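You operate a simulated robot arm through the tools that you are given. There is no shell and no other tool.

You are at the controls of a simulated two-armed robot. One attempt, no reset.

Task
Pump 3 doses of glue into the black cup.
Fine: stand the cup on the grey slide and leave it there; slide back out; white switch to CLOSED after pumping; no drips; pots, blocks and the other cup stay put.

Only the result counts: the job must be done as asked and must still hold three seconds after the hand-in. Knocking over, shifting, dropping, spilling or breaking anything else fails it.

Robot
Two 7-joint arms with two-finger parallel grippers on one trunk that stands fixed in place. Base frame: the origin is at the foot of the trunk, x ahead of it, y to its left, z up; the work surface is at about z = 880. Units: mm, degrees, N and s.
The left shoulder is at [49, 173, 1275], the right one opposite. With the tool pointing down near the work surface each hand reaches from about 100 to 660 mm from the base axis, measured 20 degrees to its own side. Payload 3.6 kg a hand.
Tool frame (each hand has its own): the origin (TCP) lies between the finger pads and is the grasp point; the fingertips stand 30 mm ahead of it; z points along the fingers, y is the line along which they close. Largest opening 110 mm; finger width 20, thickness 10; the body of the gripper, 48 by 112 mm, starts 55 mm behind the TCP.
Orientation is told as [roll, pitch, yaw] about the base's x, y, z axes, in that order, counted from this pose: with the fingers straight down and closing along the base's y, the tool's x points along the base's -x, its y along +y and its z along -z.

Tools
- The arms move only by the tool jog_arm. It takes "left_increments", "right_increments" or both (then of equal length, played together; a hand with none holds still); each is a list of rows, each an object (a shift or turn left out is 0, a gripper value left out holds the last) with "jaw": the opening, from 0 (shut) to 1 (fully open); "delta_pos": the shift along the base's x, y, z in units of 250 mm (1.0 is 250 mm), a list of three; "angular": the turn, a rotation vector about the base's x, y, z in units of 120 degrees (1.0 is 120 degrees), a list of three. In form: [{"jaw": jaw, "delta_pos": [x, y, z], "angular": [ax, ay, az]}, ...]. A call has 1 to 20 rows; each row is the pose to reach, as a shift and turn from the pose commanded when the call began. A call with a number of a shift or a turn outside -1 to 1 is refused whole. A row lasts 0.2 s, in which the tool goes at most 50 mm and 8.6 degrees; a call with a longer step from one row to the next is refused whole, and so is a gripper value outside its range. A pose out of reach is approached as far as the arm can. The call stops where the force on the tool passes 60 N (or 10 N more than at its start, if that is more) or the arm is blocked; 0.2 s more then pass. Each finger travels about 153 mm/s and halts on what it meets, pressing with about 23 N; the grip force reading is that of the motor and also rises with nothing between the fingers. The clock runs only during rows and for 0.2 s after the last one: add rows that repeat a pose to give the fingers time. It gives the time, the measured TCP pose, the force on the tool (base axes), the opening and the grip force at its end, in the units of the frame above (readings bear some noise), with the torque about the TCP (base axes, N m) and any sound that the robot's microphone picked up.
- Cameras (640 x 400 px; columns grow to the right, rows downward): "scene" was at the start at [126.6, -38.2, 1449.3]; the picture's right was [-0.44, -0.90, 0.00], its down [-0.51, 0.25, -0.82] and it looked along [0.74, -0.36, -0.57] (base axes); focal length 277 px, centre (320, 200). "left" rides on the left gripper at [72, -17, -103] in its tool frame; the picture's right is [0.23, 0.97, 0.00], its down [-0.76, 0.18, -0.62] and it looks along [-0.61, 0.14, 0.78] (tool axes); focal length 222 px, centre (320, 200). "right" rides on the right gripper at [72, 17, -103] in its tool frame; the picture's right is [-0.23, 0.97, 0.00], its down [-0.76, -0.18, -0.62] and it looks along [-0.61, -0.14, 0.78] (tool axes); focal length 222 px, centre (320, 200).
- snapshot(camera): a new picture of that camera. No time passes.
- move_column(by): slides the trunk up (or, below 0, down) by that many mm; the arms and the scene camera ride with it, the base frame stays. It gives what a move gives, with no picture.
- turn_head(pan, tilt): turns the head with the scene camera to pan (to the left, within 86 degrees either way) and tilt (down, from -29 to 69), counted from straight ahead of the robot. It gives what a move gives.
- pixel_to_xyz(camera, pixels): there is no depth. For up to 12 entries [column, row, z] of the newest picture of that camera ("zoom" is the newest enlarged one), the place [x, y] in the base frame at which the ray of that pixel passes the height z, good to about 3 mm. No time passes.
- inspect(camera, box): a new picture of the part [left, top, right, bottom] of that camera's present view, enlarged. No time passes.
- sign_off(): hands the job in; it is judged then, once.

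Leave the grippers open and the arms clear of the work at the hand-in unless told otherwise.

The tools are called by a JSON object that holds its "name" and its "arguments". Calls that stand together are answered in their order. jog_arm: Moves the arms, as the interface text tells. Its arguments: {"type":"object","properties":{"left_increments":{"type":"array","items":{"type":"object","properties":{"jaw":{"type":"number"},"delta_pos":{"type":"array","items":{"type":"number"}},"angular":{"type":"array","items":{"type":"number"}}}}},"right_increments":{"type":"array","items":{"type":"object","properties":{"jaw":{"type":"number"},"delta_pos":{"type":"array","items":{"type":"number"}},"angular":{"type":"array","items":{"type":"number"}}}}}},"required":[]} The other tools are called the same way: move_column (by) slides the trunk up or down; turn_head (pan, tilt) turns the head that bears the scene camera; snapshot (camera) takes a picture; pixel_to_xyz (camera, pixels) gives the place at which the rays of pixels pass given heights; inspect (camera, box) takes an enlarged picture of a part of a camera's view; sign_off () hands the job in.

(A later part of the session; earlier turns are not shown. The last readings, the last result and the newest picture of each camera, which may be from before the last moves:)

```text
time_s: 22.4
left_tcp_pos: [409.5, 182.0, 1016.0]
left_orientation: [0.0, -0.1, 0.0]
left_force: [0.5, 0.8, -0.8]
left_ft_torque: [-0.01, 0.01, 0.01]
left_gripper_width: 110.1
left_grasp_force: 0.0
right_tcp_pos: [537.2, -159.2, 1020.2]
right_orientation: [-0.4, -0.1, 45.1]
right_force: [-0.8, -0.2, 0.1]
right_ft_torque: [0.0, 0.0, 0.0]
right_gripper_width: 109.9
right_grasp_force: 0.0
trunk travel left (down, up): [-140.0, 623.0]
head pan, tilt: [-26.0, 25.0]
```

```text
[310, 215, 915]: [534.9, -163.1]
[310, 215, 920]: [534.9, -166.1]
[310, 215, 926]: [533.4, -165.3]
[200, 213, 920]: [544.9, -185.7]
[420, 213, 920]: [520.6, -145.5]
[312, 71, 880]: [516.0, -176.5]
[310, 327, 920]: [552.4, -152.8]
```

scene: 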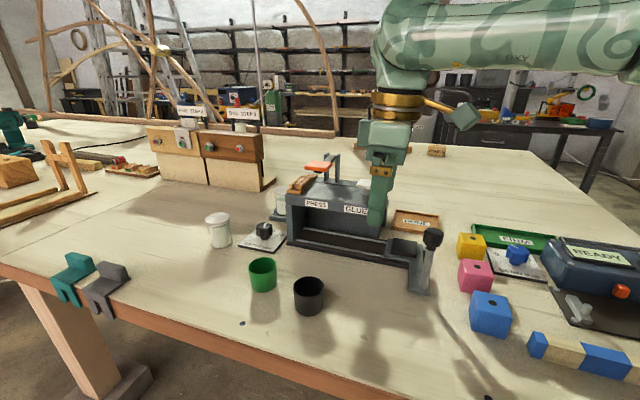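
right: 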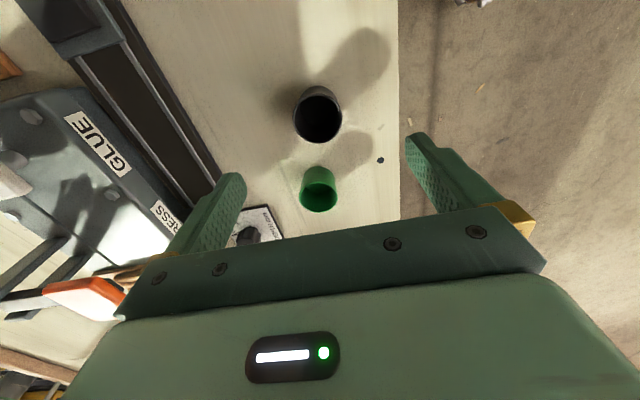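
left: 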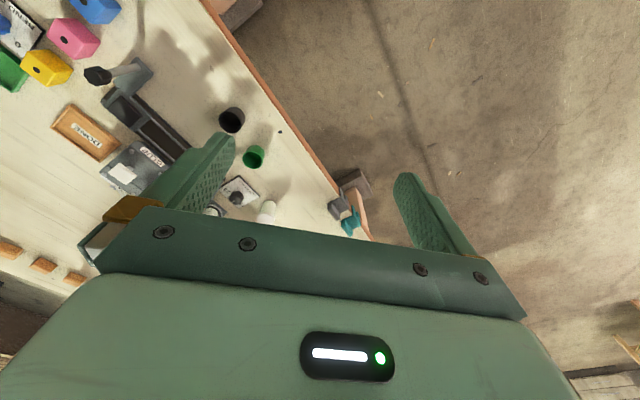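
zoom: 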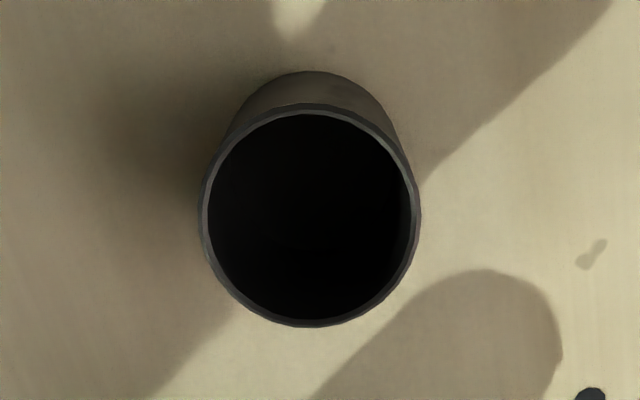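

Cup centre ≈ (534,-164). Descend to TCP z≈916 with the jaw open, then close.

{"name": "jog_arm", "arguments": {"right_increments": [{"delta_pos": [-0.012, -0.02, -0.15], "jaw": 1}, {"delta_pos": [-0.012, -0.02, -0.3], "jaw": 1}, {"delta_pos": [-0.012, -0.02, -0.4], "jaw": 1}, {"delta_pos": [-0.012, -0.02, -0.416], "jaw": 1}, {"delta_pos": [-0.012, -0.02, -0.416], "jaw": 1}]}}

{"name": "snapshot", "arguments": {"camera": "right"}}

```text
time_s: 23.6
left_tcp_pos: [410.9, 182.1, 1015.3]
left_orientation: [0.0, 0.0, 0.0]
left_force: [0.2, 1.2, 0.8]
left_ft_torque: [0.03, 0.0, 0.01]
left_gripper_width: 109.7
left_grasp_force: 0.0
right_tcp_pos: [532.8, -170.5, 917.0]
right_orientation: [-0.2, 0.0, 45.1]
right_force: [0.0, 0.4, -0.4]
right_ft_torque: [0.0, 0.03, 0.03]
right_gripper_width: 109.6
right_grasp_force: 0.1
trunk travel left (down, up): [-140.0, 623.0]
head pan, tilt: [-26.0, 25.0]
```

```text
taken
```

right: 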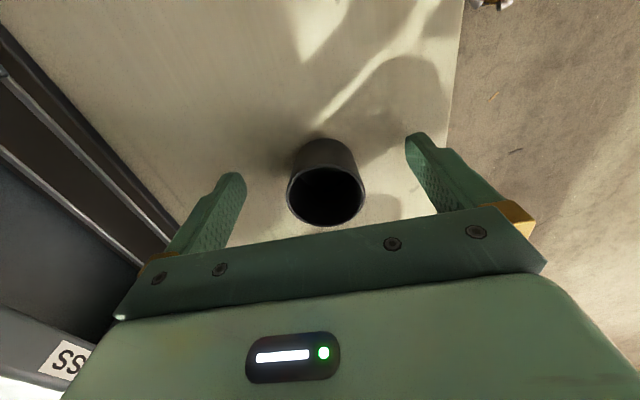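

The cup sits centred between the fingers (rim centre (326,195)). Close gently.

{"name": "jog_arm", "arguments": {"right_increments": [{"jaw": 0.5}, {"jaw": 0.3}, {"jaw": 0.3}, {"jaw": 0.3}]}}

{"name": "snapshot", "arguments": {"camera": "right"}}

```text
time_s: 24.6
left_tcp_pos: [412.1, 181.7, 1013.9]
left_orientation: [0.1, 0.0, -0.1]
left_force: [-0.5, -0.6, -0.2]
left_ft_torque: [0.02, 0.0, 0.01]
left_gripper_width: 110.1
left_grasp_force: 0.0
right_tcp_pos: [531.9, -169.5, 917.2]
right_orientation: [-0.3, 0.0, 45.0]
right_force: [0.2, 1.1, 1.0]
right_ft_torque: [0.01, 0.0, 0.02]
right_gripper_width: 43.6
right_grasp_force: 23.1
trunk travel left (down, up): [-140.0, 623.0]
head pan, tilt: [-26.0, 25.0]
```

```text
taken
```

right: 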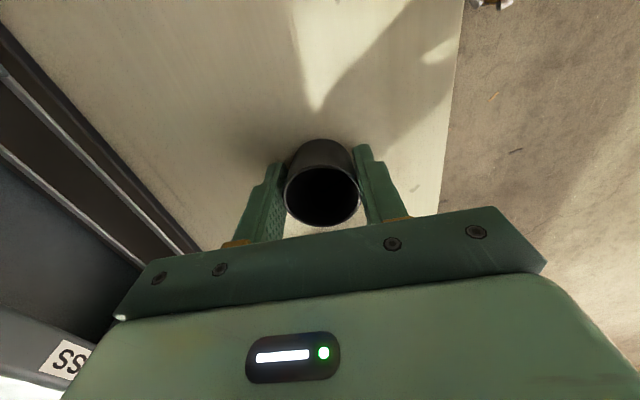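

Gripped (43.6 mm). Lift to TCP z≈1045 and carry over to above the slide pad (566,-377), staying over the housing corner height.

{"name": "jog_arm", "arguments": {"right_increments": [{"delta_pos": [0, 0, 0.1]}, {"delta_pos": [0, 0, 0.25]}, {"delta_pos": [0, 0, 0.4]}, {"delta_pos": [0, 0, 0.52]}, {"delta_pos": [0.02, -0.15, 0.52]}, {"delta_pos": [0.05, -0.3, 0.52]}, {"delta_pos": [0.08, -0.45, 0.52]}, {"delta_pos": [0.11, -0.6, 0.52]}, {"delta_pos": [0.125, -0.75, 0.52]}, {"delta_pos": [0.13, -0.84, 0.52]}, {"delta_pos": [0.13, -0.84, 0.52]}]}}

{"name": "snapshot", "arguments": {"camera": "right"}}

{"name": "snapshot", "arguments": {"camera": "scene"}}

```text
time_s: 27.0
left_tcp_pos: [411.9, 181.7, 1016.5]
left_orientation: [0.1, -0.1, 0.0]
left_force: [0.3, -0.8, -0.6]
left_ft_torque: [0.01, 0.01, -0.02]
left_gripper_width: 110.2
left_grasp_force: 0.2
right_tcp_pos: [567.9, -378.7, 1045.0]
right_orientation: [-0.4, 0.0, 45.1]
right_force: [-0.6, 0.7, -0.1]
right_ft_torque: [0.0, -0.03, -0.02]
right_gripper_width: 33.1
right_grasp_force: 0.0
trunk travel left (down, up): [-140.0, 623.0]
head pan, tilt: [-26.0, 25.0]
```

```text
taken
```

right: 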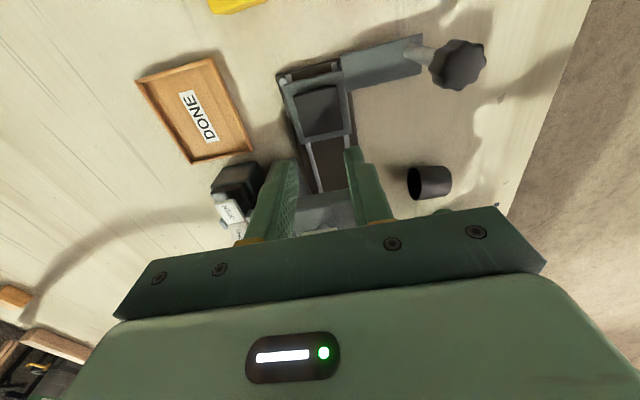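

```text
taken
```

scene: 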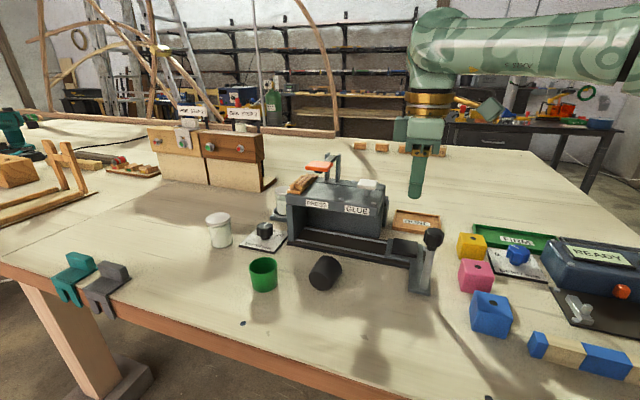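

The cup slipped out during the lift and is lying on its side at scene (325,272). It is empty, so I can recover it. Let me look closely at where and how it lies.

{"name": "inspect", "arguments": {"camera": "scene", "box": [290, 240, 360, 300]}}

{"name": "pixel_to_xyz", "arguments": {"camera": "scene", "pixels": [[311, 277, 900], [341, 272, 900], [326, 272, 902], [312, 286, 880], [329, 291, 880], [337, 260, 902], [323, 256, 920]]}}

{"name": "inspect", "arguments": {"camera": "right", "box": [380, 130, 490, 220]}}

{"name": "pixel_to_xyz", "arguments": {"camera": "right", "pixels": [[415, 183, 902], [450, 182, 902], [430, 167, 920], [430, 198, 890], [452, 190, 902], [420, 167, 902]]}}

```text
6.67 times, centred on (325, 270) of scene
```

zoom: 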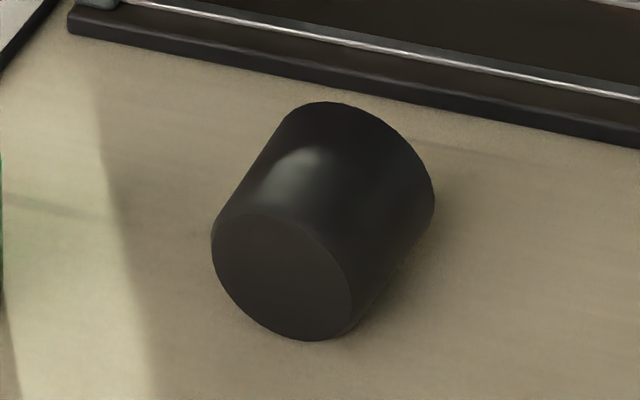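

```text
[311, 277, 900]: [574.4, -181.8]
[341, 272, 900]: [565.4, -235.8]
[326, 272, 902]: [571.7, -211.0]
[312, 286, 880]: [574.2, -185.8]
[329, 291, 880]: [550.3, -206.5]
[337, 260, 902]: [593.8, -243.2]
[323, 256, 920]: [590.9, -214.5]
```

```text
4.44 times, centred on (435, 175) of right
```

zoom: 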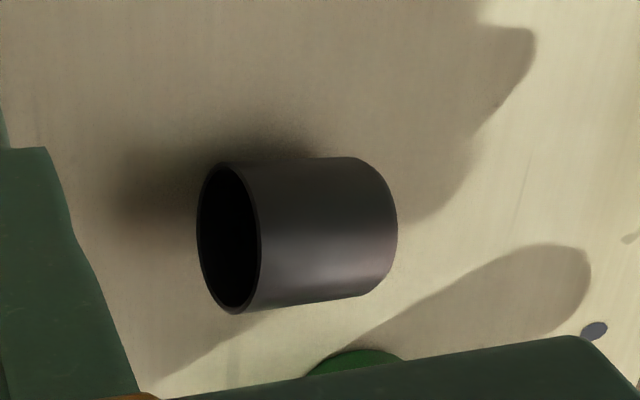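

```text
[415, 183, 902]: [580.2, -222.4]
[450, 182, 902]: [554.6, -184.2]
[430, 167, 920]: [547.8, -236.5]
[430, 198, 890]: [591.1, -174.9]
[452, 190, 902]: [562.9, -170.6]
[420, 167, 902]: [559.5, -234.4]
```

The cup lies with its mouth toward the housing side. I'll measure its axis ends precisely from both cameras.

{"name": "pixel_to_xyz", "arguments": {"camera": "right", "pixels": [[414.3, 183.6, 902], [445, 181.5, 902], [430, 182.5, 902]]}}

{"name": "pixel_to_xyz", "arguments": {"camera": "scene", "pixels": [[319.5, 281.5, 901], [319.5, 281.5, 898], [309, 277, 901], [327, 288, 901]]}}

```text
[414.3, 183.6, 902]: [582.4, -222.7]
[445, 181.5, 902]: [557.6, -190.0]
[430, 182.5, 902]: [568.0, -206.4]
```

```text
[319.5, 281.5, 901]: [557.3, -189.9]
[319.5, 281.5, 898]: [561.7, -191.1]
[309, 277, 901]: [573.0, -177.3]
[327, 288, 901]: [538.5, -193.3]
```

Both cameras agree: base centre (557.5,-190), rim centre (582.4,-222.7), axis length 41. Plan: grip across the diameter (yaw −52.7°), lift slightly, rotate it toward upright, set it on its base. First turn the right hand at height, moving toward the cup.

{"name": "jog_arm", "arguments": {"right_increments": [{"angular": [0, 0, -0.068], "delta_pos": [-0.02, 0.05, 0.04], "jaw": 0.3}, {"angular": [0, 0, -0.136], "delta_pos": [-0.04, 0.1, 0.08]}, {"angular": [0, 0, -0.204], "delta_pos": [-0.06, 0.16, 0.08]}, {"angular": [0, 0, -0.272], "delta_pos": [-0.08, 0.22, 0.08]}, {"angular": [0, 0, -0.34], "delta_pos": [-0.1, 0.28, 0.08]}, {"angular": [0, 0, -0.408], "delta_pos": [-0.1, 0.34, 0.08]}, {"angular": [0, 0, -0.476], "delta_pos": [-0.1, 0.4, 0.08]}, {"angular": [0, 0, -0.544], "delta_pos": [-0.08, 0.46, 0.08]}, {"angular": [0, 0, -0.612], "delta_pos": [-0.06, 0.52, 0.08]}, {"angular": [0, 0, -0.68], "delta_pos": [-0.04, 0.58, 0.08]}, {"angular": [0, 0, -0.748], "delta_pos": [-0.02, 0.64, 0.08]}, {"angular": [0, 0, -0.814], "delta_pos": [0.01, 0.68, 0.08]}, {"angular": [0, 0, -0.814], "delta_pos": [0.01, 0.68, 0.0], "jaw": 1}, {"angular": [0, 0, -0.814], "delta_pos": [0.01, 0.68, -0.1], "jaw": 1}, {"angular": [0, 0, -0.814], "delta_pos": [0.01, 0.68, -0.18], "jaw": 1}]}}

{"name": "snapshot", "arguments": {"camera": "right"}}

{"name": "snapshot", "arguments": {"camera": "scene"}}

```text
time_s: 30.2
left_tcp_pos: [412.3, 181.2, 1015.1]
left_orientation: [0.1, 0.0, -0.1]
left_force: [-0.3, -0.1, 0.2]
left_ft_torque: [0.02, 0.0, -0.01]
left_gripper_width: 109.9
left_grasp_force: 0.1
right_tcp_pos: [570.8, -206.8, 1000.1]
right_orientation: [-0.4, 0.0, -52.6]
right_force: [0.5, -0.2, 1.0]
right_ft_torque: [0.02, 0.0, 0.03]
right_gripper_width: 110.0
right_grasp_force: 0.1
right hand out of reach, approached as far as the arm can: row 2, 3, 4, 5, 6, 7, 8, 9, 10, 11, 12
trunk travel left (down, up): [-140.0, 623.0]
head pan, tilt: [-26.0, 25.0]
```

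```text
taken
```

right: 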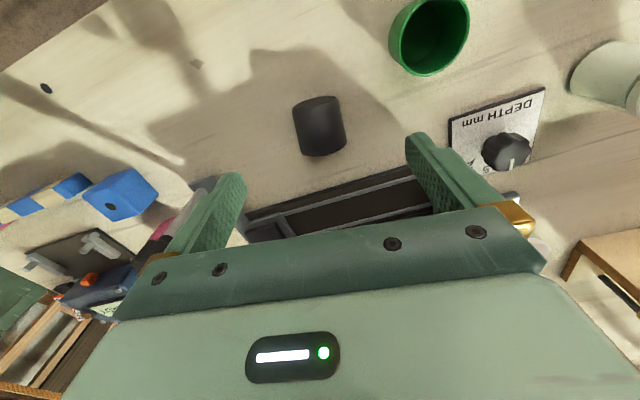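

```text
taken
```

scene: 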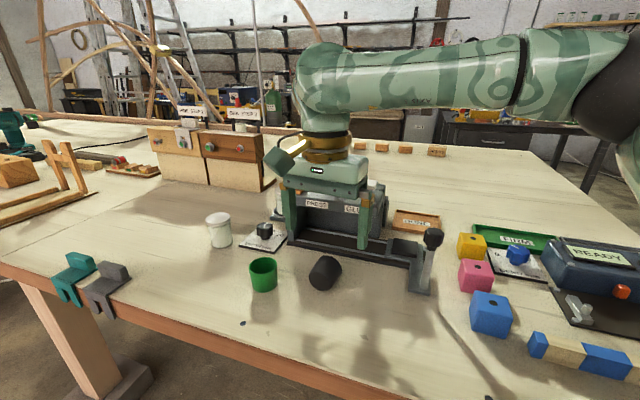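

Hand is above the cup with the right yaw. Tilt −12° about the closing line and descend around the lying cup to TCP z≈915.

{"name": "jog_arm", "arguments": {"right_increments": [{"angular": [0.04, 0.03, 0], "delta_pos": [0, 0, -0.08], "jaw": 1}, {"angular": [0.0796, 0.0606, 0], "delta_pos": [0, 0, -0.16]}, {"angular": [0.0796, 0.0606, 0], "delta_pos": [0.002, -0.005, -0.25]}, {"angular": [0.0796, 0.0606, 0], "delta_pos": [0.002, -0.005, -0.31]}, {"angular": [0.0796, 0.0606, 0], "delta_pos": [0.002, -0.005, -0.34]}, {"angular": [0.0796, 0.0606, 0], "delta_pos": [0.002, -0.005, -0.34]}]}}

{"name": "snapshot", "arguments": {"camera": "right"}}

{"name": "snapshot", "arguments": {"camera": "scene"}}

```text
time_s: 31.6
left_tcp_pos: [412.7, 182.2, 1016.1]
left_orientation: [0.0, -0.1, 0.1]
left_force: [-0.4, 0.6, -0.6]
left_ft_torque: [-0.01, 0.0, -0.02]
left_gripper_width: 110.0
left_grasp_force: 0.1
right_tcp_pos: [568.1, -209.0, 916.0]
right_orientation: [-0.4, 12.0, -52.6]
right_force: [-0.2, 0.7, 0.0]
right_ft_torque: [0.0, -0.01, 0.01]
right_gripper_width: 109.9
right_grasp_force: 0.1
trunk travel left (down, up): [-140.0, 623.0]
head pan, tilt: [-26.0, 25.0]
```

```text
taken
```

right: 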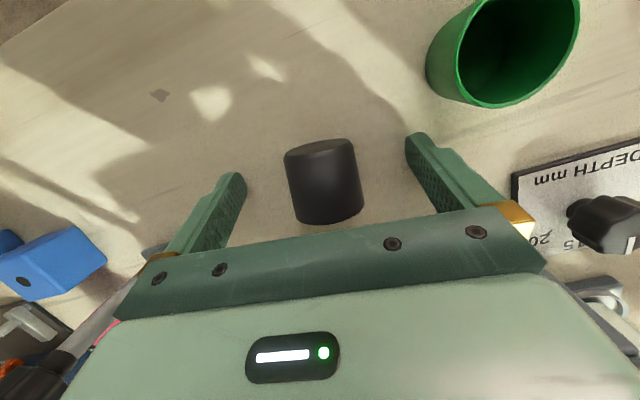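

```text
taken
```

scene: 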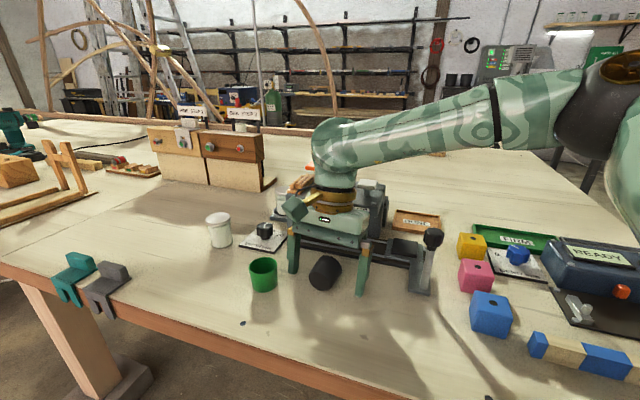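

The cup is centred between the fingers. Close with jaw 0 and let the grip build.

{"name": "jog_arm", "arguments": {"right_increments": [{"jaw": 0.6}, {"jaw": 0.3}, {"jaw": 0}, {"jaw": 0}, {"jaw": 0}]}}

{"name": "snapshot", "arguments": {"camera": "right"}}

```text
time_s: 32.8
left_tcp_pos: [412.6, 180.9, 1014.4]
left_orientation: [-0.1, 0.0, 0.0]
left_force: [-0.5, 0.2, -0.8]
left_ft_torque: [-0.02, 0.01, 0.02]
left_gripper_width: 110.1
left_grasp_force: 0.1
right_tcp_pos: [567.5, -207.4, 916.1]
right_orientation: [-0.4, 12.0, -52.6]
right_force: [-0.1, -0.1, -0.1]
right_ft_torque: [-0.01, 0.02, 0.0]
right_gripper_width: 42.9
right_grasp_force: 22.7
trunk travel left (down, up): [-140.0, 623.0]
head pan, tilt: [-26.0, 25.0]
```

```text
taken
```

right: 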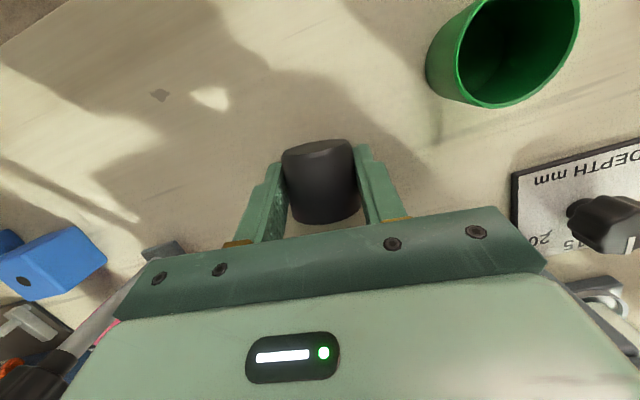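

Gripped at 42.9. Lift slowly 25 mm in small steps and check that it holds.

{"name": "jog_arm", "arguments": {"right_increments": [{"delta_pos": [0, 0, 0.02]}, {"delta_pos": [0, 0, 0.04]}, {"delta_pos": [0, 0, 0.06]}, {"delta_pos": [0, 0, 0.08]}, {"delta_pos": [0, 0, 0.1]}, {"delta_pos": [0, 0, 0.1]}]}}

{"name": "snapshot", "arguments": {"camera": "right"}}

{"name": "snapshot", "arguments": {"camera": "scene"}}

```text
time_s: 34.2
left_tcp_pos: [411.1, 181.4, 1015.0]
left_orientation: [0.0, 0.0, -0.1]
left_force: [-0.6, -0.2, -0.1]
left_ft_torque: [0.01, 0.0, 0.02]
left_gripper_width: 109.9
left_grasp_force: 0.0
right_tcp_pos: [568.2, -209.0, 940.4]
right_orientation: [-0.5, 12.1, -52.6]
right_force: [0.1, 0.3, -0.7]
right_ft_torque: [0.0, -0.02, 0.02]
right_gripper_width: 42.8
right_grasp_force: 23.1
trunk travel left (down, up): [-140.0, 623.0]
head pan, tilt: [-26.0, 25.0]
```

```text
taken
```

right: 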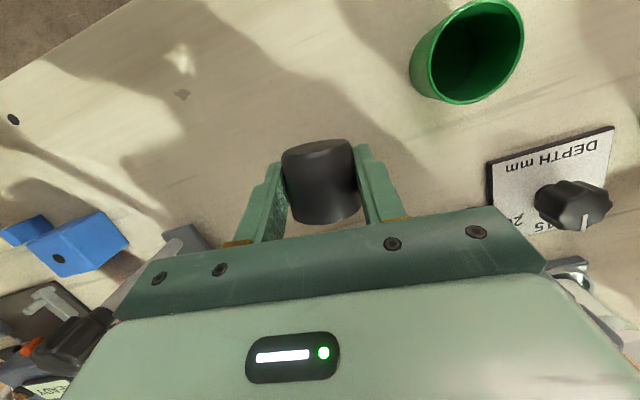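

```text
taken
```

scene: 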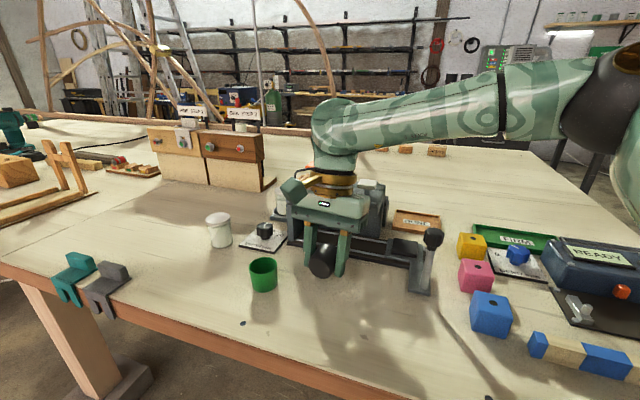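

It holds. Now move ~40 mm toward the robot, up 20 mm, then rotate slowly by +65° about the closing line so the mouth comes up.

{"name": "jog_arm", "arguments": {"right_increments": [{"delta_pos": [-0.03, 0.0, 0.02]}, {"delta_pos": [-0.06, 0.0, 0.04]}, {"delta_pos": [-0.09, 0.0, 0.06]}, {"delta_pos": [-0.12, 0.0, 0.08]}, {"delta_pos": [-0.15, 0.0, 0.1]}, {"delta_pos": [-0.15, 0, 0.1]}]}}

{"name": "jog_arm", "arguments": {"right_increments": [{"angular": [-0.0332, -0.0252, 0]}, {"angular": [-0.0663, -0.0505, 0]}, {"angular": [-0.0995, -0.0757, 0]}, {"angular": [-0.1326, -0.1009, 0]}, {"angular": [-0.1658, -0.1262, 0]}, {"angular": [-0.1989, -0.1514, 0]}, {"angular": [-0.2321, -0.1766, 0]}, {"angular": [-0.2652, -0.2018, 0]}, {"angular": [-0.2984, -0.2271, 0]}, {"angular": [-0.3315, -0.2523, 0]}, {"angular": [-0.3647, -0.2775, 0]}, {"angular": [-0.3978, -0.3028, 0]}, {"angular": [-0.431, -0.328, 0]}, {"angular": [-0.431, -0.328, 0]}]}}

{"name": "snapshot", "arguments": {"camera": "right"}}

{"name": "snapshot", "arguments": {"camera": "scene"}}

```text
time_s: 35.6
left_tcp_pos: [413.4, 182.2, 1014.8]
left_orientation: [0.0, 0.0, 0.0]
left_force: [-0.6, -0.3, 0.7]
left_ft_torque: [0.0, -0.03, 0.01]
left_gripper_width: 109.9
left_grasp_force: 0.1
right_tcp_pos: [531.7, -207.1, 964.1]
right_orientation: [-0.3, 12.0, -52.6]
right_force: [0.1, 0.2, 0.2]
right_ft_torque: [-0.02, -0.02, 0.02]
right_gripper_width: 42.9
right_grasp_force: 23.1
trunk travel left (down, up): [-140.0, 623.0]
head pan, tilt: [-26.0, 25.0]
```

```text
time_s: 38.6
left_tcp_pos: [412.3, 180.6, 1014.6]
left_orientation: [0.0, 0.0, -0.1]
left_force: [-0.1, 0.5, 0.5]
left_ft_torque: [-0.06, 0.02, -0.01]
left_gripper_width: 110.0
left_grasp_force: 0.0
right_tcp_pos: [555.2, -264.4, 984.4]
right_orientation: [-0.6, -52.9, -52.4]
right_force: [-0.8, 0.7, 0.2]
right_ft_torque: [0.02, 0.03, 0.01]
right_gripper_width: 42.9
right_grasp_force: 23.1
right hand out of reach, approached as far as the arm can: row 10, 11, 12, 13, 14
trunk travel left (down, up): [-140.0, 623.0]
head pan, tilt: [-26.0, 25.0]
```

```text
taken
```

right: 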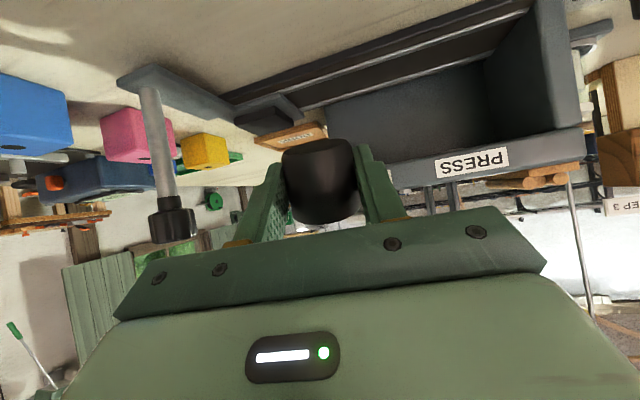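

```text
taken
```

scene: 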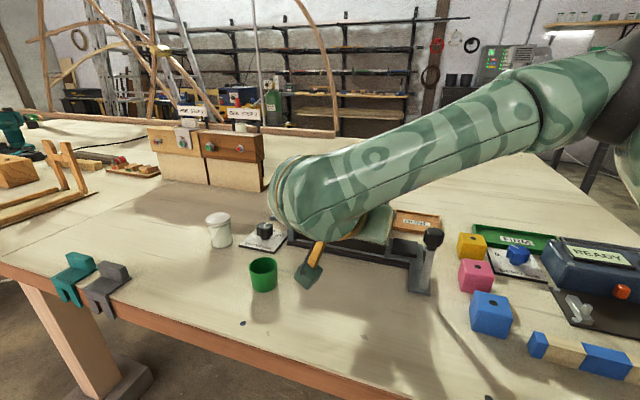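

The cup stayed in the grip; the hand drifted along its pointing direction to (555,-264,984) due to a joint limit, but orientation is as wanted (tilt 53°). Lower straight down 40 mm and check for drift.

{"name": "jog_arm", "arguments": {"right_increments": [{"delta_pos": [0, 0, -0.04]}, {"delta_pos": [0, 0, -0.08]}, {"delta_pos": [0, 0, -0.12]}, {"delta_pos": [0, 0, -0.16]}, {"delta_pos": [0, 0, -0.16]}]}}

{"name": "snapshot", "arguments": {"camera": "scene"}}

```text
time_s: 39.8
left_tcp_pos: [411.8, 182.7, 1015.2]
left_orientation: [0.0, 0.0, 0.0]
left_force: [-0.3, 1.0, 0.7]
left_ft_torque: [0.03, 0.03, 0.0]
left_gripper_width: 110.3
left_grasp_force: 0.1
right_tcp_pos: [556.6, -276.2, 947.6]
right_orientation: [-0.6, -52.8, -52.3]
right_force: [-0.9, -0.1, 0.3]
right_ft_torque: [-0.02, 0.0, 0.0]
right_gripper_width: 42.9
right_grasp_force: 23.1
right hand out of reach, approached as far as the arm can: row 2, 3, 4, 5
trunk travel left (down, up): [-140.0, 623.0]
head pan, tilt: [-26.0, 25.0]
```

```text
taken
```

scene: 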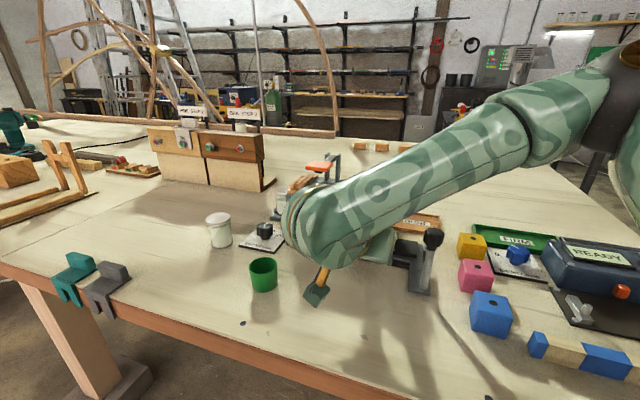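

Drift toward the rail again. Instead I'll yaw the hand +35° (the more natural pose reached earlier exactly) while moving left away from the knob, holding the cup's tilt.

{"name": "jog_arm", "arguments": {"right_increments": [{"delta_pos": [0, 0.02, 0.05]}, {"delta_pos": [0, 0.04, 0.1]}, {"delta_pos": [0, 0.06, 0.16]}, {"delta_pos": [-0.01, 0.09, 0.16], "angular": [0, 0, 0.042]}, {"delta_pos": [-0.02, 0.13, 0.16], "angular": [0, 0, 0.083]}, {"delta_pos": [-0.03, 0.17, 0.16], "angular": [0, 0, 0.125]}, {"delta_pos": [-0.04, 0.21, 0.16], "angular": [0, 0, 0.167]}, {"delta_pos": [-0.05, 0.24, 0.16], "angular": [0, 0, 0.208]}, {"delta_pos": [-0.06, 0.27, 0.16], "angular": [0, 0, 0.25]}, {"delta_pos": [-0.07, 0.29, 0.16], "angular": [0, 0, 0.292]}, {"delta_pos": [-0.07, 0.29, 0.16], "angular": [0, 0, 0.292]}]}}

{"name": "snapshot", "arguments": {"camera": "right"}}

{"name": "snapshot", "arguments": {"camera": "scene"}}

```text
time_s: 42.2
left_tcp_pos: [412.5, 182.4, 1014.5]
left_orientation: [0.0, 0.1, 0.0]
left_force: [0.6, 0.4, 0.2]
left_ft_torque: [0.02, -0.02, -0.02]
left_gripper_width: 110.1
left_grasp_force: 0.0
right_tcp_pos: [540.7, -203.1, 986.7]
right_orientation: [-0.6, -53.0, -17.3]
right_force: [-0.4, -0.9, -0.4]
right_ft_torque: [0.0, 0.0, 0.04]
right_gripper_width: 42.8
right_grasp_force: 23.0
trunk travel left (down, up): [-140.0, 623.0]
head pan, tilt: [-26.0, 25.0]
```

```text
taken
```

right: 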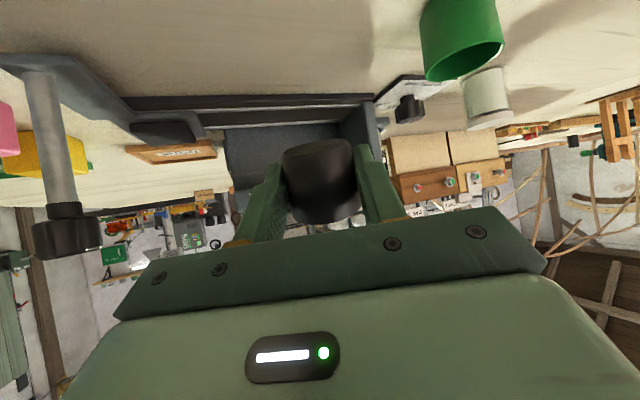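

```text
taken
```

scene: 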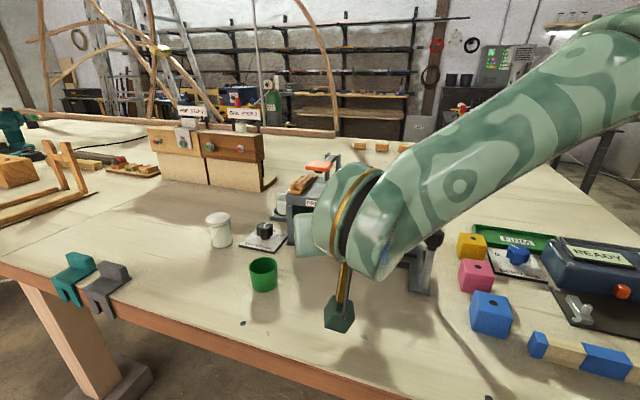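

Pose reached exactly. Lower straight down in steps.

{"name": "jog_arm", "arguments": {"right_increments": [{"delta_pos": [0, 0, -0.04]}, {"delta_pos": [0, 0, -0.08]}, {"delta_pos": [0, 0, -0.12]}, {"delta_pos": [0, 0, -0.16]}, {"delta_pos": [0, 0, -0.2]}, {"delta_pos": [0, 0, -0.2]}]}}

{"name": "snapshot", "arguments": {"camera": "scene"}}

```text
time_s: 43.6
left_tcp_pos: [411.2, 181.5, 1015.5]
left_orientation: [-0.1, -0.1, 0.0]
left_force: [0.2, -0.4, 0.4]
left_ft_torque: [0.04, -0.01, 0.01]
left_gripper_width: 110.1
left_grasp_force: 0.1
right_tcp_pos: [542.9, -203.7, 937.3]
right_orientation: [-0.4, -53.0, -17.5]
right_force: [-0.7, -0.6, -0.1]
right_ft_torque: [0.03, 0.01, -0.02]
right_gripper_width: 42.7
right_grasp_force: 23.2
trunk travel left (down, up): [-140.0, 623.0]
head pan, tilt: [-26.0, 25.0]
```

```text
taken
```

scene: 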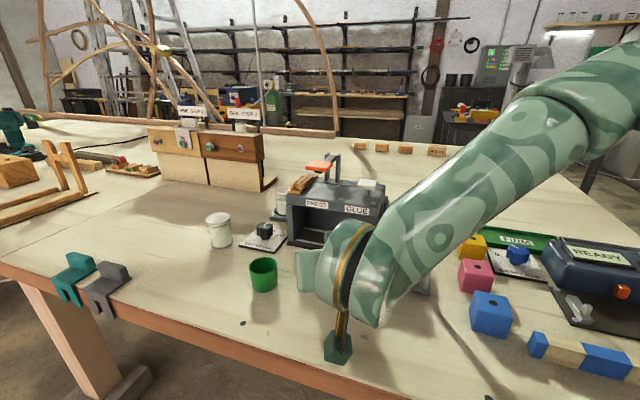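

{"name": "jog_arm", "arguments": {"right_increments": [{"delta_pos": [0, 0, -0.02]}, {"delta_pos": [0, 0, -0.04]}, {"delta_pos": [0, 0, -0.06]}, {"delta_pos": [0, 0, -0.076]}, {"delta_pos": [0, 0, -0.076]}]}}

{"name": "inspect", "arguments": {"camera": "scene", "box": [240, 210, 440, 380]}}

{"name": "snapshot", "arguments": {"camera": "right"}}

```text
time_s: 44.8
left_tcp_pos: [412.4, 182.5, 1015.1]
left_orientation: [0.0, 0.0, 0.0]
left_force: [-0.1, 0.4, 1.5]
left_ft_torque: [-0.02, 0.02, 0.02]
left_gripper_width: 109.8
left_grasp_force: 0.1
right_tcp_pos: [542.1, -204.9, 918.0]
right_orientation: [-0.5, -53.1, -17.6]
right_force: [-0.9, -0.6, -0.1]
right_ft_torque: [-0.01, 0.01, -0.03]
right_gripper_width: 42.6
right_grasp_force: 23.1
trunk travel left (down, up): [-140.0, 623.0]
head pan, tilt: [-26.0, 25.0]
```

```text
2.35 times, centred on (340, 295) of scene
```

zoom: 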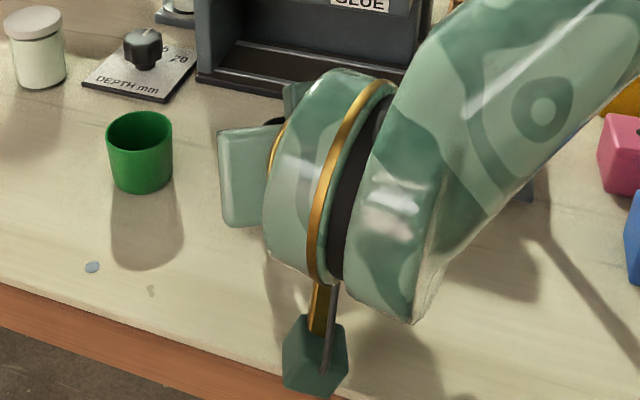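

```text
taken
```

right: 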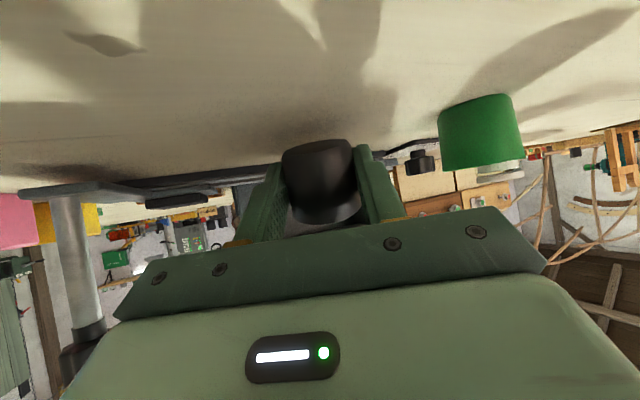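

No contact yet. Lower by 2 mm steps to feel the table.

{"name": "jog_arm", "arguments": {"right_increments": [{"delta_pos": [0, 0, -0.008]}, {"delta_pos": [0, 0, -0.016]}, {"delta_pos": [0, 0, -0.016]}]}}

```text
time_s: 45.6
left_tcp_pos: [411.9, 181.4, 1014.8]
left_orientation: [0.0, 0.0, -0.1]
left_force: [-0.1, -1.6, 1.0]
left_ft_torque: [-0.02, -0.03, -0.04]
left_gripper_width: 110.1
left_grasp_force: 0.1
right_tcp_pos: [540.0, -204.6, 914.2]
right_orientation: [-0.5, -53.1, -17.5]
right_force: [-0.4, 0.2, 0.2]
right_ft_torque: [-0.01, -0.01, 0.03]
right_gripper_width: 42.7
right_grasp_force: 23.0
trunk travel left (down, up): [-140.0, 623.0]
head pan, tilt: [-26.0, 25.0]
```

{"name": "jog_arm", "arguments": {"right_increments": [{"delta_pos": [0, 0, -0.006]}, {"delta_pos": [0, 0, -0.012]}, {"delta_pos": [0, 0, -0.012]}]}}

{"name": "inspect", "arguments": {"camera": "right", "box": [240, 110, 420, 230]}}

```text
time_s: 46.4
left_tcp_pos: [412.5, 182.2, 1015.4]
left_orientation: [0.0, 0.0, 0.0]
left_force: [0.8, 0.2, 0.4]
left_ft_torque: [0.02, 0.02, 0.0]
left_gripper_width: 110.2
left_grasp_force: 0.0
right_tcp_pos: [541.1, -203.5, 912.2]
right_orientation: [-0.5, -53.0, -17.4]
right_force: [0.0, -0.2, 1.4]
right_ft_torque: [-0.01, -0.01, -0.06]
right_gripper_width: 42.8
right_grasp_force: 23.0
trunk travel left (down, up): [-140.0, 623.0]
head pan, tilt: [-26.0, 25.0]
```

```text
3.33 times, centred on (330, 170) of right
```

zoom: 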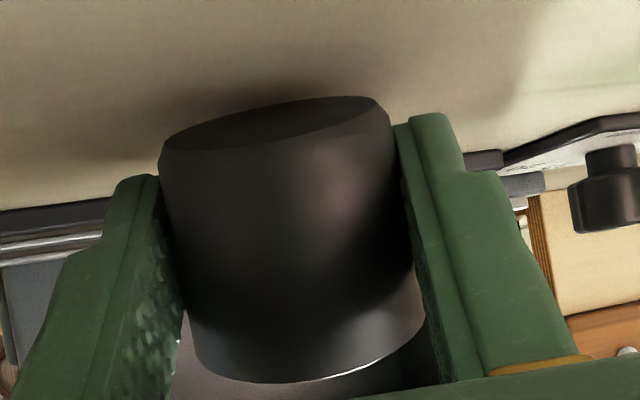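

Slight contact (1.4 N). Press 3 mm more—this nudges the cup toward upright—then look.

{"name": "jog_arm", "arguments": {"right_increments": [{"delta_pos": [0, 0, -0.006]}, {"delta_pos": [0, 0, -0.012]}, {"delta_pos": [0, 0, -0.012]}]}}

{"name": "inspect", "arguments": {"camera": "right", "box": [240, 110, 420, 230]}}

```text
time_s: 47.2
left_tcp_pos: [410.8, 183.4, 1015.7]
left_orientation: [0.1, 0.0, 0.1]
left_force: [0.5, -0.2, -0.9]
left_ft_torque: [-0.01, 0.0, -0.05]
left_gripper_width: 109.9
left_grasp_force: 0.1
right_tcp_pos: [540.1, -203.3, 911.1]
right_orientation: [-0.5, -53.2, -17.4]
right_force: [0.0, -0.5, 14.9]
right_ft_torque: [-0.1, -0.3, -0.03]
right_gripper_width: 42.7
right_grasp_force: 23.0
trunk travel left (down, up): [-140.0, 623.0]
head pan, tilt: [-26.0, 25.0]
```

```text
3.33 times, centred on (330, 170) of right
```

zoom: 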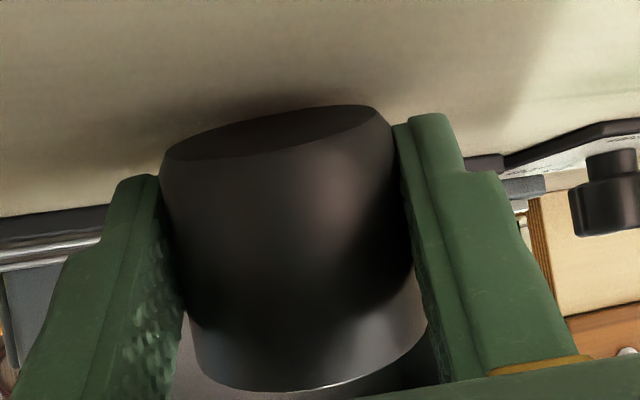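

Contact 15 N; cup leans ≈25° from upright, well within its self-righting range. Ease up 1 mm and open the jaw.

{"name": "jog_arm", "arguments": {"right_increments": [{"delta_pos": [0, 0, 0.006]}, {"delta_pos": [0, 0, 0.006], "jaw": 0.55}, {"delta_pos": [0, 0, 0.006], "jaw": 0.8}, {"delta_pos": [0, 0, 0.006], "jaw": 1}, {"delta_pos": [0, 0, 0.006], "jaw": 1}]}}

{"name": "snapshot", "arguments": {"camera": "right"}}

```text
time_s: 48.4
left_tcp_pos: [410.9, 181.8, 1015.3]
left_orientation: [0.0, 0.0, -0.1]
left_force: [0.4, 0.7, -0.3]
left_ft_torque: [0.02, 0.0, 0.01]
left_gripper_width: 110.0
left_grasp_force: 0.0
right_tcp_pos: [539.9, -204.3, 909.9]
right_orientation: [-0.5, -52.9, -17.5]
right_force: [0.3, 0.6, -0.4]
right_ft_torque: [0.0, -0.04, 0.03]
right_gripper_width: 110.1
right_grasp_force: 0.0
trunk travel left (down, up): [-140.0, 623.0]
head pan, tilt: [-26.0, 25.0]
```

```text
taken
```

right: 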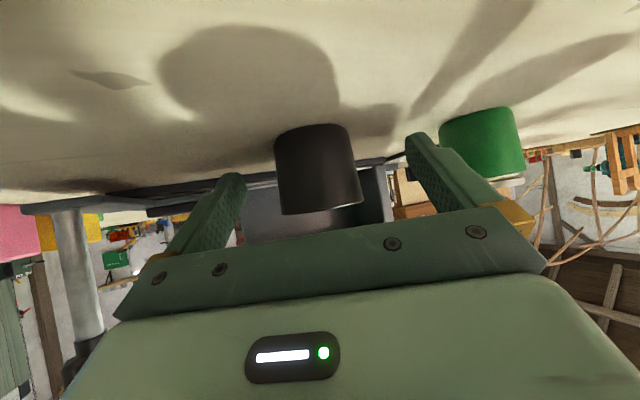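

The cup now stands upright between the fingers. Raise straight up, then straighten the tool.

{"name": "jog_arm", "arguments": {"right_increments": [{"delta_pos": [0, 0, 0.08]}, {"delta_pos": [0, 0, 0.2]}, {"delta_pos": [0, 0, 0.35]}, {"delta_pos": [0, 0, 0.48]}, {"delta_pos": [0, 0, 0.48]}]}}

{"name": "jog_arm", "arguments": {"right_increments": [{"angular": [0.019, 0.06, 0]}, {"angular": [0.038, 0.12, 0]}, {"angular": [0.057, 0.18, 0]}, {"angular": [0.076, 0.24, 0]}, {"angular": [0.095, 0.3, 0]}, {"angular": [0.114, 0.36, 0]}, {"angular": [0.133, 0.4213, 0]}, {"angular": [0.133, 0.4213, 0]}]}}

{"name": "jog_arm", "arguments": {"right_increments": [{"angular": [0, 0, 0.068]}, {"angular": [0, 0, 0.136]}, {"angular": [0, 0, 0.204]}, {"angular": [0, 0, 0.272]}, {"angular": [0, 0, 0.34]}, {"angular": [0, 0, 0.408]}, {"angular": [0, 0, 0.476]}, {"angular": [0, 0, 0.52]}, {"angular": [0, 0, 0.52]}]}}

{"name": "snapshot", "arguments": {"camera": "right"}}

{"name": "snapshot", "arguments": {"camera": "scene"}}

```text
time_s: 49.6
left_tcp_pos: [412.4, 182.0, 1015.9]
left_orientation: [0.0, 0.1, -0.1]
left_force: [-0.3, -0.7, 0.3]
left_ft_torque: [0.0, 0.04, -0.03]
left_gripper_width: 110.1
left_grasp_force: 0.1
right_tcp_pos: [539.7, -205.5, 1030.3]
right_orientation: [-0.4, -52.9, -17.6]
right_force: [0.2, 0.6, 0.5]
right_ft_torque: [-0.02, 0.03, 0.01]
right_gripper_width: 110.0
right_grasp_force: 0.0
trunk travel left (down, up): [-140.0, 623.0]
head pan, tilt: [-26.0, 25.0]
```

```text
time_s: 51.4
left_tcp_pos: [410.5, 181.1, 1015.3]
left_orientation: [0.0, 0.0, 0.0]
left_force: [-0.2, -0.4, -0.6]
left_ft_torque: [0.04, 0.01, 0.02]
left_gripper_width: 109.9
left_grasp_force: 0.0
right_tcp_pos: [540.1, -204.3, 1031.2]
right_orientation: [-0.6, 0.2, -17.5]
right_force: [0.0, -0.4, 1.1]
right_ft_torque: [0.0, 0.02, 0.0]
right_gripper_width: 110.0
right_grasp_force: 0.1
trunk travel left (down, up): [-140.0, 623.0]
head pan, tilt: [-26.0, 25.0]
```

```text
time_s: 53.4
left_tcp_pos: [412.3, 182.3, 1015.7]
left_orientation: [0.0, 0.0, -0.1]
left_force: [-0.9, -0.5, -0.1]
left_ft_torque: [0.01, -0.01, 0.01]
left_gripper_width: 110.2
left_grasp_force: 0.0
right_tcp_pos: [539.2, -204.2, 1029.5]
right_orientation: [-0.5, -0.1, 45.0]
right_force: [-0.3, 0.3, -0.9]
right_ft_torque: [0.01, 0.01, -0.04]
right_gripper_width: 110.1
right_grasp_force: 0.1
trunk travel left (down, up): [-140.0, 623.0]
head pan, tilt: [-26.0, 25.0]
```

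```text
taken
```

right: 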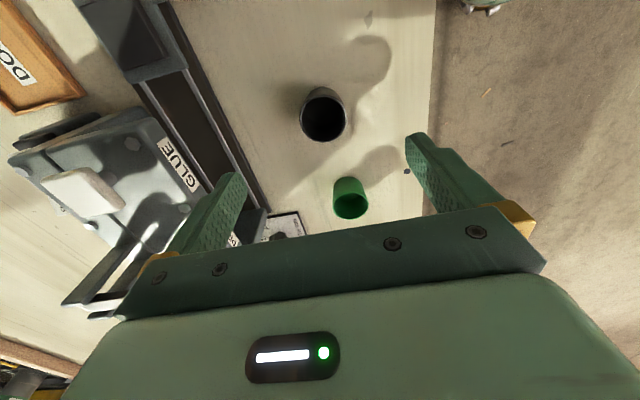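

```text
taken
```

scene: 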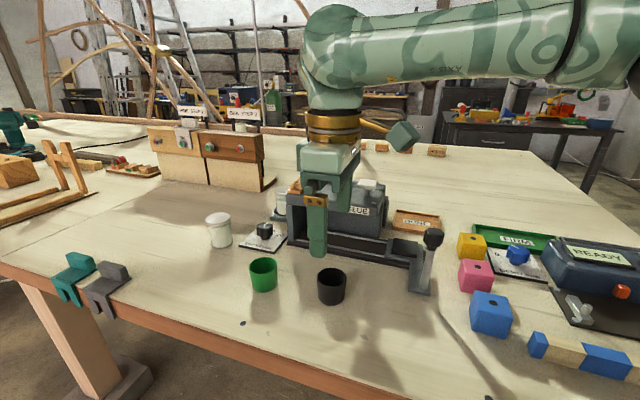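

Cup is upright at right-image (323,118). Measure its rim centre at z 921.

{"name": "inspect", "arguments": {"camera": "right", "box": [270, 70, 380, 160]}}

{"name": "pixel_to_xyz", "arguments": {"camera": "right", "pixels": [[323, 118, 921], [301, 116, 921], [346, 116, 921], [324, 141, 921]]}}

{"name": "inspect", "arguments": {"camera": "scene", "box": [300, 250, 360, 320]}}

```text
4.44 times, centred on (325, 115) of right
```

zoom: 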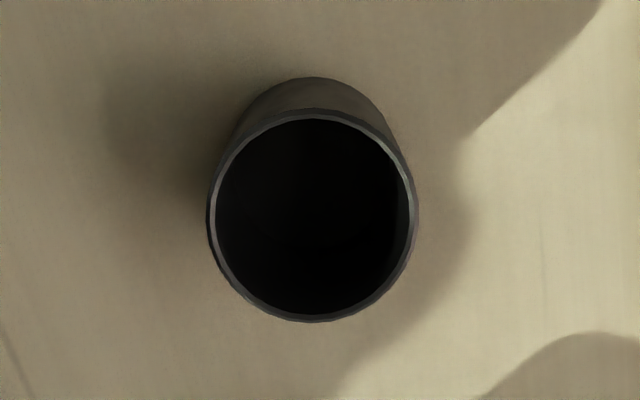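

```text
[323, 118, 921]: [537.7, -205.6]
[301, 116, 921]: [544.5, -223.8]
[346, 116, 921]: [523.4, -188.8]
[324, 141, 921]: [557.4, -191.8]
```

```text
5.71 times, centred on (330, 285) of scene
```

zoom: 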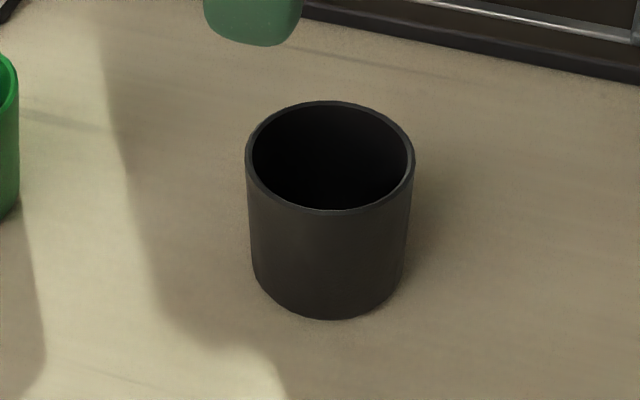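

Cup rim centre ≈ (537.5,-206), z 921. Descend around it to TCP z≈914 and close fully.

{"name": "jog_arm", "arguments": {"right_increments": [{"delta_pos": [-0.007, -0.007, -0.15], "jaw": 1}, {"delta_pos": [-0.007, -0.007, -0.3]}, {"delta_pos": [-0.007, -0.007, -0.42]}, {"delta_pos": [-0.007, -0.007, -0.462]}, {"delta_pos": [-0.007, -0.007, -0.462]}]}}

{"name": "snapshot", "arguments": {"camera": "right"}}

```text
time_s: 54.6
left_tcp_pos: [412.6, 182.3, 1013.7]
left_orientation: [0.0, 0.0, 0.0]
left_force: [0.8, -0.1, -0.4]
left_ft_torque: [-0.02, -0.01, 0.0]
left_gripper_width: 110.1
left_grasp_force: 0.1
right_tcp_pos: [539.4, -206.9, 915.4]
right_orientation: [-0.5, 0.1, 44.9]
right_force: [0.6, 1.3, 0.3]
right_ft_torque: [0.02, 0.03, 0.01]
right_gripper_width: 110.1
right_grasp_force: 0.0
trunk travel left (down, up): [-140.0, 623.0]
head pan, tilt: [-26.0, 25.0]
```

```text
taken
```

right: 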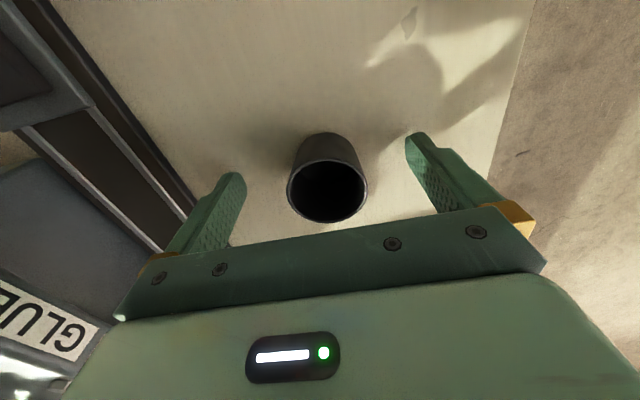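

{"name": "jog_arm", "arguments": {"right_increments": [{"delta_pos": [-0.018, 0.003, -0.004], "jaw": 1}, {"delta_pos": [-0.018, 0.003, -0.004], "jaw": 0.6}, {"delta_pos": [-0.018, 0.003, -0.004], "jaw": 0.3}, {"delta_pos": [-0.018, 0.003, -0.004], "jaw": 0}, {"delta_pos": [-0.018, 0.003, -0.004], "jaw": 0}, {"delta_pos": [-0.018, 0.003, -0.004], "jaw": 0}]}}

{"name": "jog_arm", "arguments": {"right_increments": [{"delta_pos": [0, 0, 0.016]}, {"delta_pos": [0, 0, 0.032]}, {"delta_pos": [0, 0, 0.048]}, {"delta_pos": [0, 0, 0.064]}, {"delta_pos": [0, 0, 0.08]}, {"delta_pos": [0, 0, 0.08]}]}}

{"name": "snapshot", "arguments": {"camera": "right"}}

{"name": "inspect", "arguments": {"camera": "scene", "box": [270, 200, 390, 320]}}

```text
time_s: 56.0
left_tcp_pos: [411.7, 181.4, 1014.9]
left_orientation: [0.0, 0.0, 0.0]
left_force: [0.1, -0.2, 0.6]
left_ft_torque: [-0.02, -0.02, -0.01]
left_gripper_width: 109.8
left_grasp_force: 0.2
right_tcp_pos: [534.9, -205.8, 914.5]
right_orientation: [-0.4, 0.0, 45.0]
right_force: [0.0, -0.4, 0.7]
right_ft_torque: [-0.01, 0.03, -0.01]
right_gripper_width: 44.2
right_grasp_force: 23.1
trunk travel left (down, up): [-140.0, 623.0]
head pan, tilt: [-26.0, 25.0]
```

```text
time_s: 57.4
left_tcp_pos: [412.5, 182.0, 1015.8]
left_orientation: [0.1, -0.1, 0.0]
left_force: [0.6, 0.4, 0.0]
left_ft_torque: [0.0, -0.04, 0.0]
left_gripper_width: 109.8
left_grasp_force: 0.2
right_tcp_pos: [534.9, -207.6, 932.4]
right_orientation: [-0.5, 0.1, 44.9]
right_force: [0.2, 0.2, 0.5]
right_ft_torque: [-0.04, -0.05, -0.02]
right_gripper_width: 44.5
right_grasp_force: 23.2
trunk travel left (down, up): [-140.0, 623.0]
head pan, tilt: [-26.0, 25.0]
```

```text
taken
```

right: 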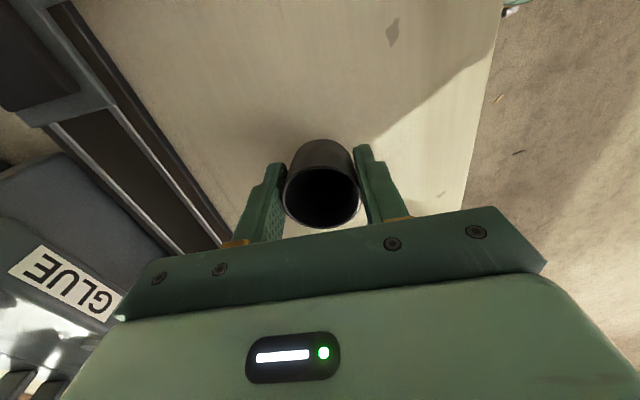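

```text
3.33 times, centred on (330, 260) of scene
```

zoom: 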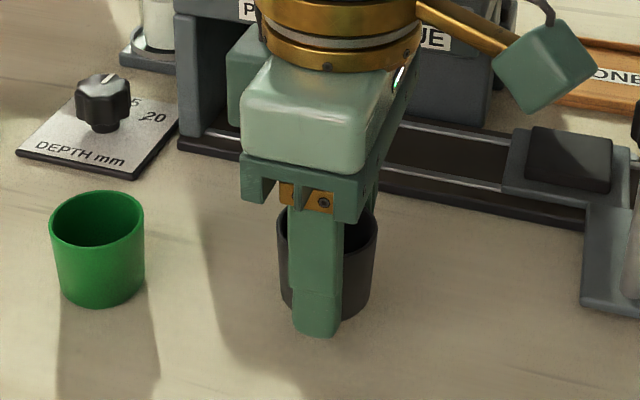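

The cup's position relative to the fingers is unchanged (rim row 197), so it's held. Lift slowly to z≈1055.

{"name": "jog_arm", "arguments": {"right_increments": [{"delta_pos": [0, 0, 0.03]}, {"delta_pos": [0, 0, 0.07]}, {"delta_pos": [0, 0, 0.11]}, {"delta_pos": [0, 0, 0.15]}, {"delta_pos": [0, 0, 0.19]}, {"delta_pos": [0, 0, 0.23]}, {"delta_pos": [0, 0, 0.27]}, {"delta_pos": [0, 0, 0.31]}, {"delta_pos": [0, 0, 0.35]}, {"delta_pos": [0, 0, 0.39]}, {"delta_pos": [0, 0, 0.43]}, {"delta_pos": [0, 0, 0.47]}, {"delta_pos": [0, 0, 0.49]}, {"delta_pos": [0, 0, 0.49]}]}}

{"name": "snapshot", "arguments": {"camera": "right"}}

```text
time_s: 60.4
left_tcp_pos: [412.4, 183.2, 1015.5]
left_orientation: [0.1, 0.0, 0.0]
left_force: [-0.7, -0.1, -0.2]
left_ft_torque: [0.0, -0.03, 0.01]
left_gripper_width: 109.9
left_grasp_force: 0.0
right_tcp_pos: [535.0, -205.8, 1056.0]
right_orientation: [-0.8, -0.2, 44.8]
right_force: [-1.3, 0.0, 0.5]
right_ft_torque: [-0.01, 0.03, 0.02]
right_gripper_width: 44.7
right_grasp_force: 23.0
trunk travel left (down, up): [-140.0, 623.0]
head pan, tilt: [-26.0, 25.0]
```

```text
taken
```

right: 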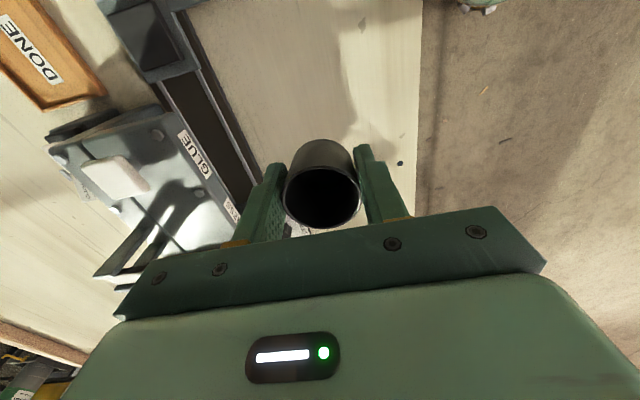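

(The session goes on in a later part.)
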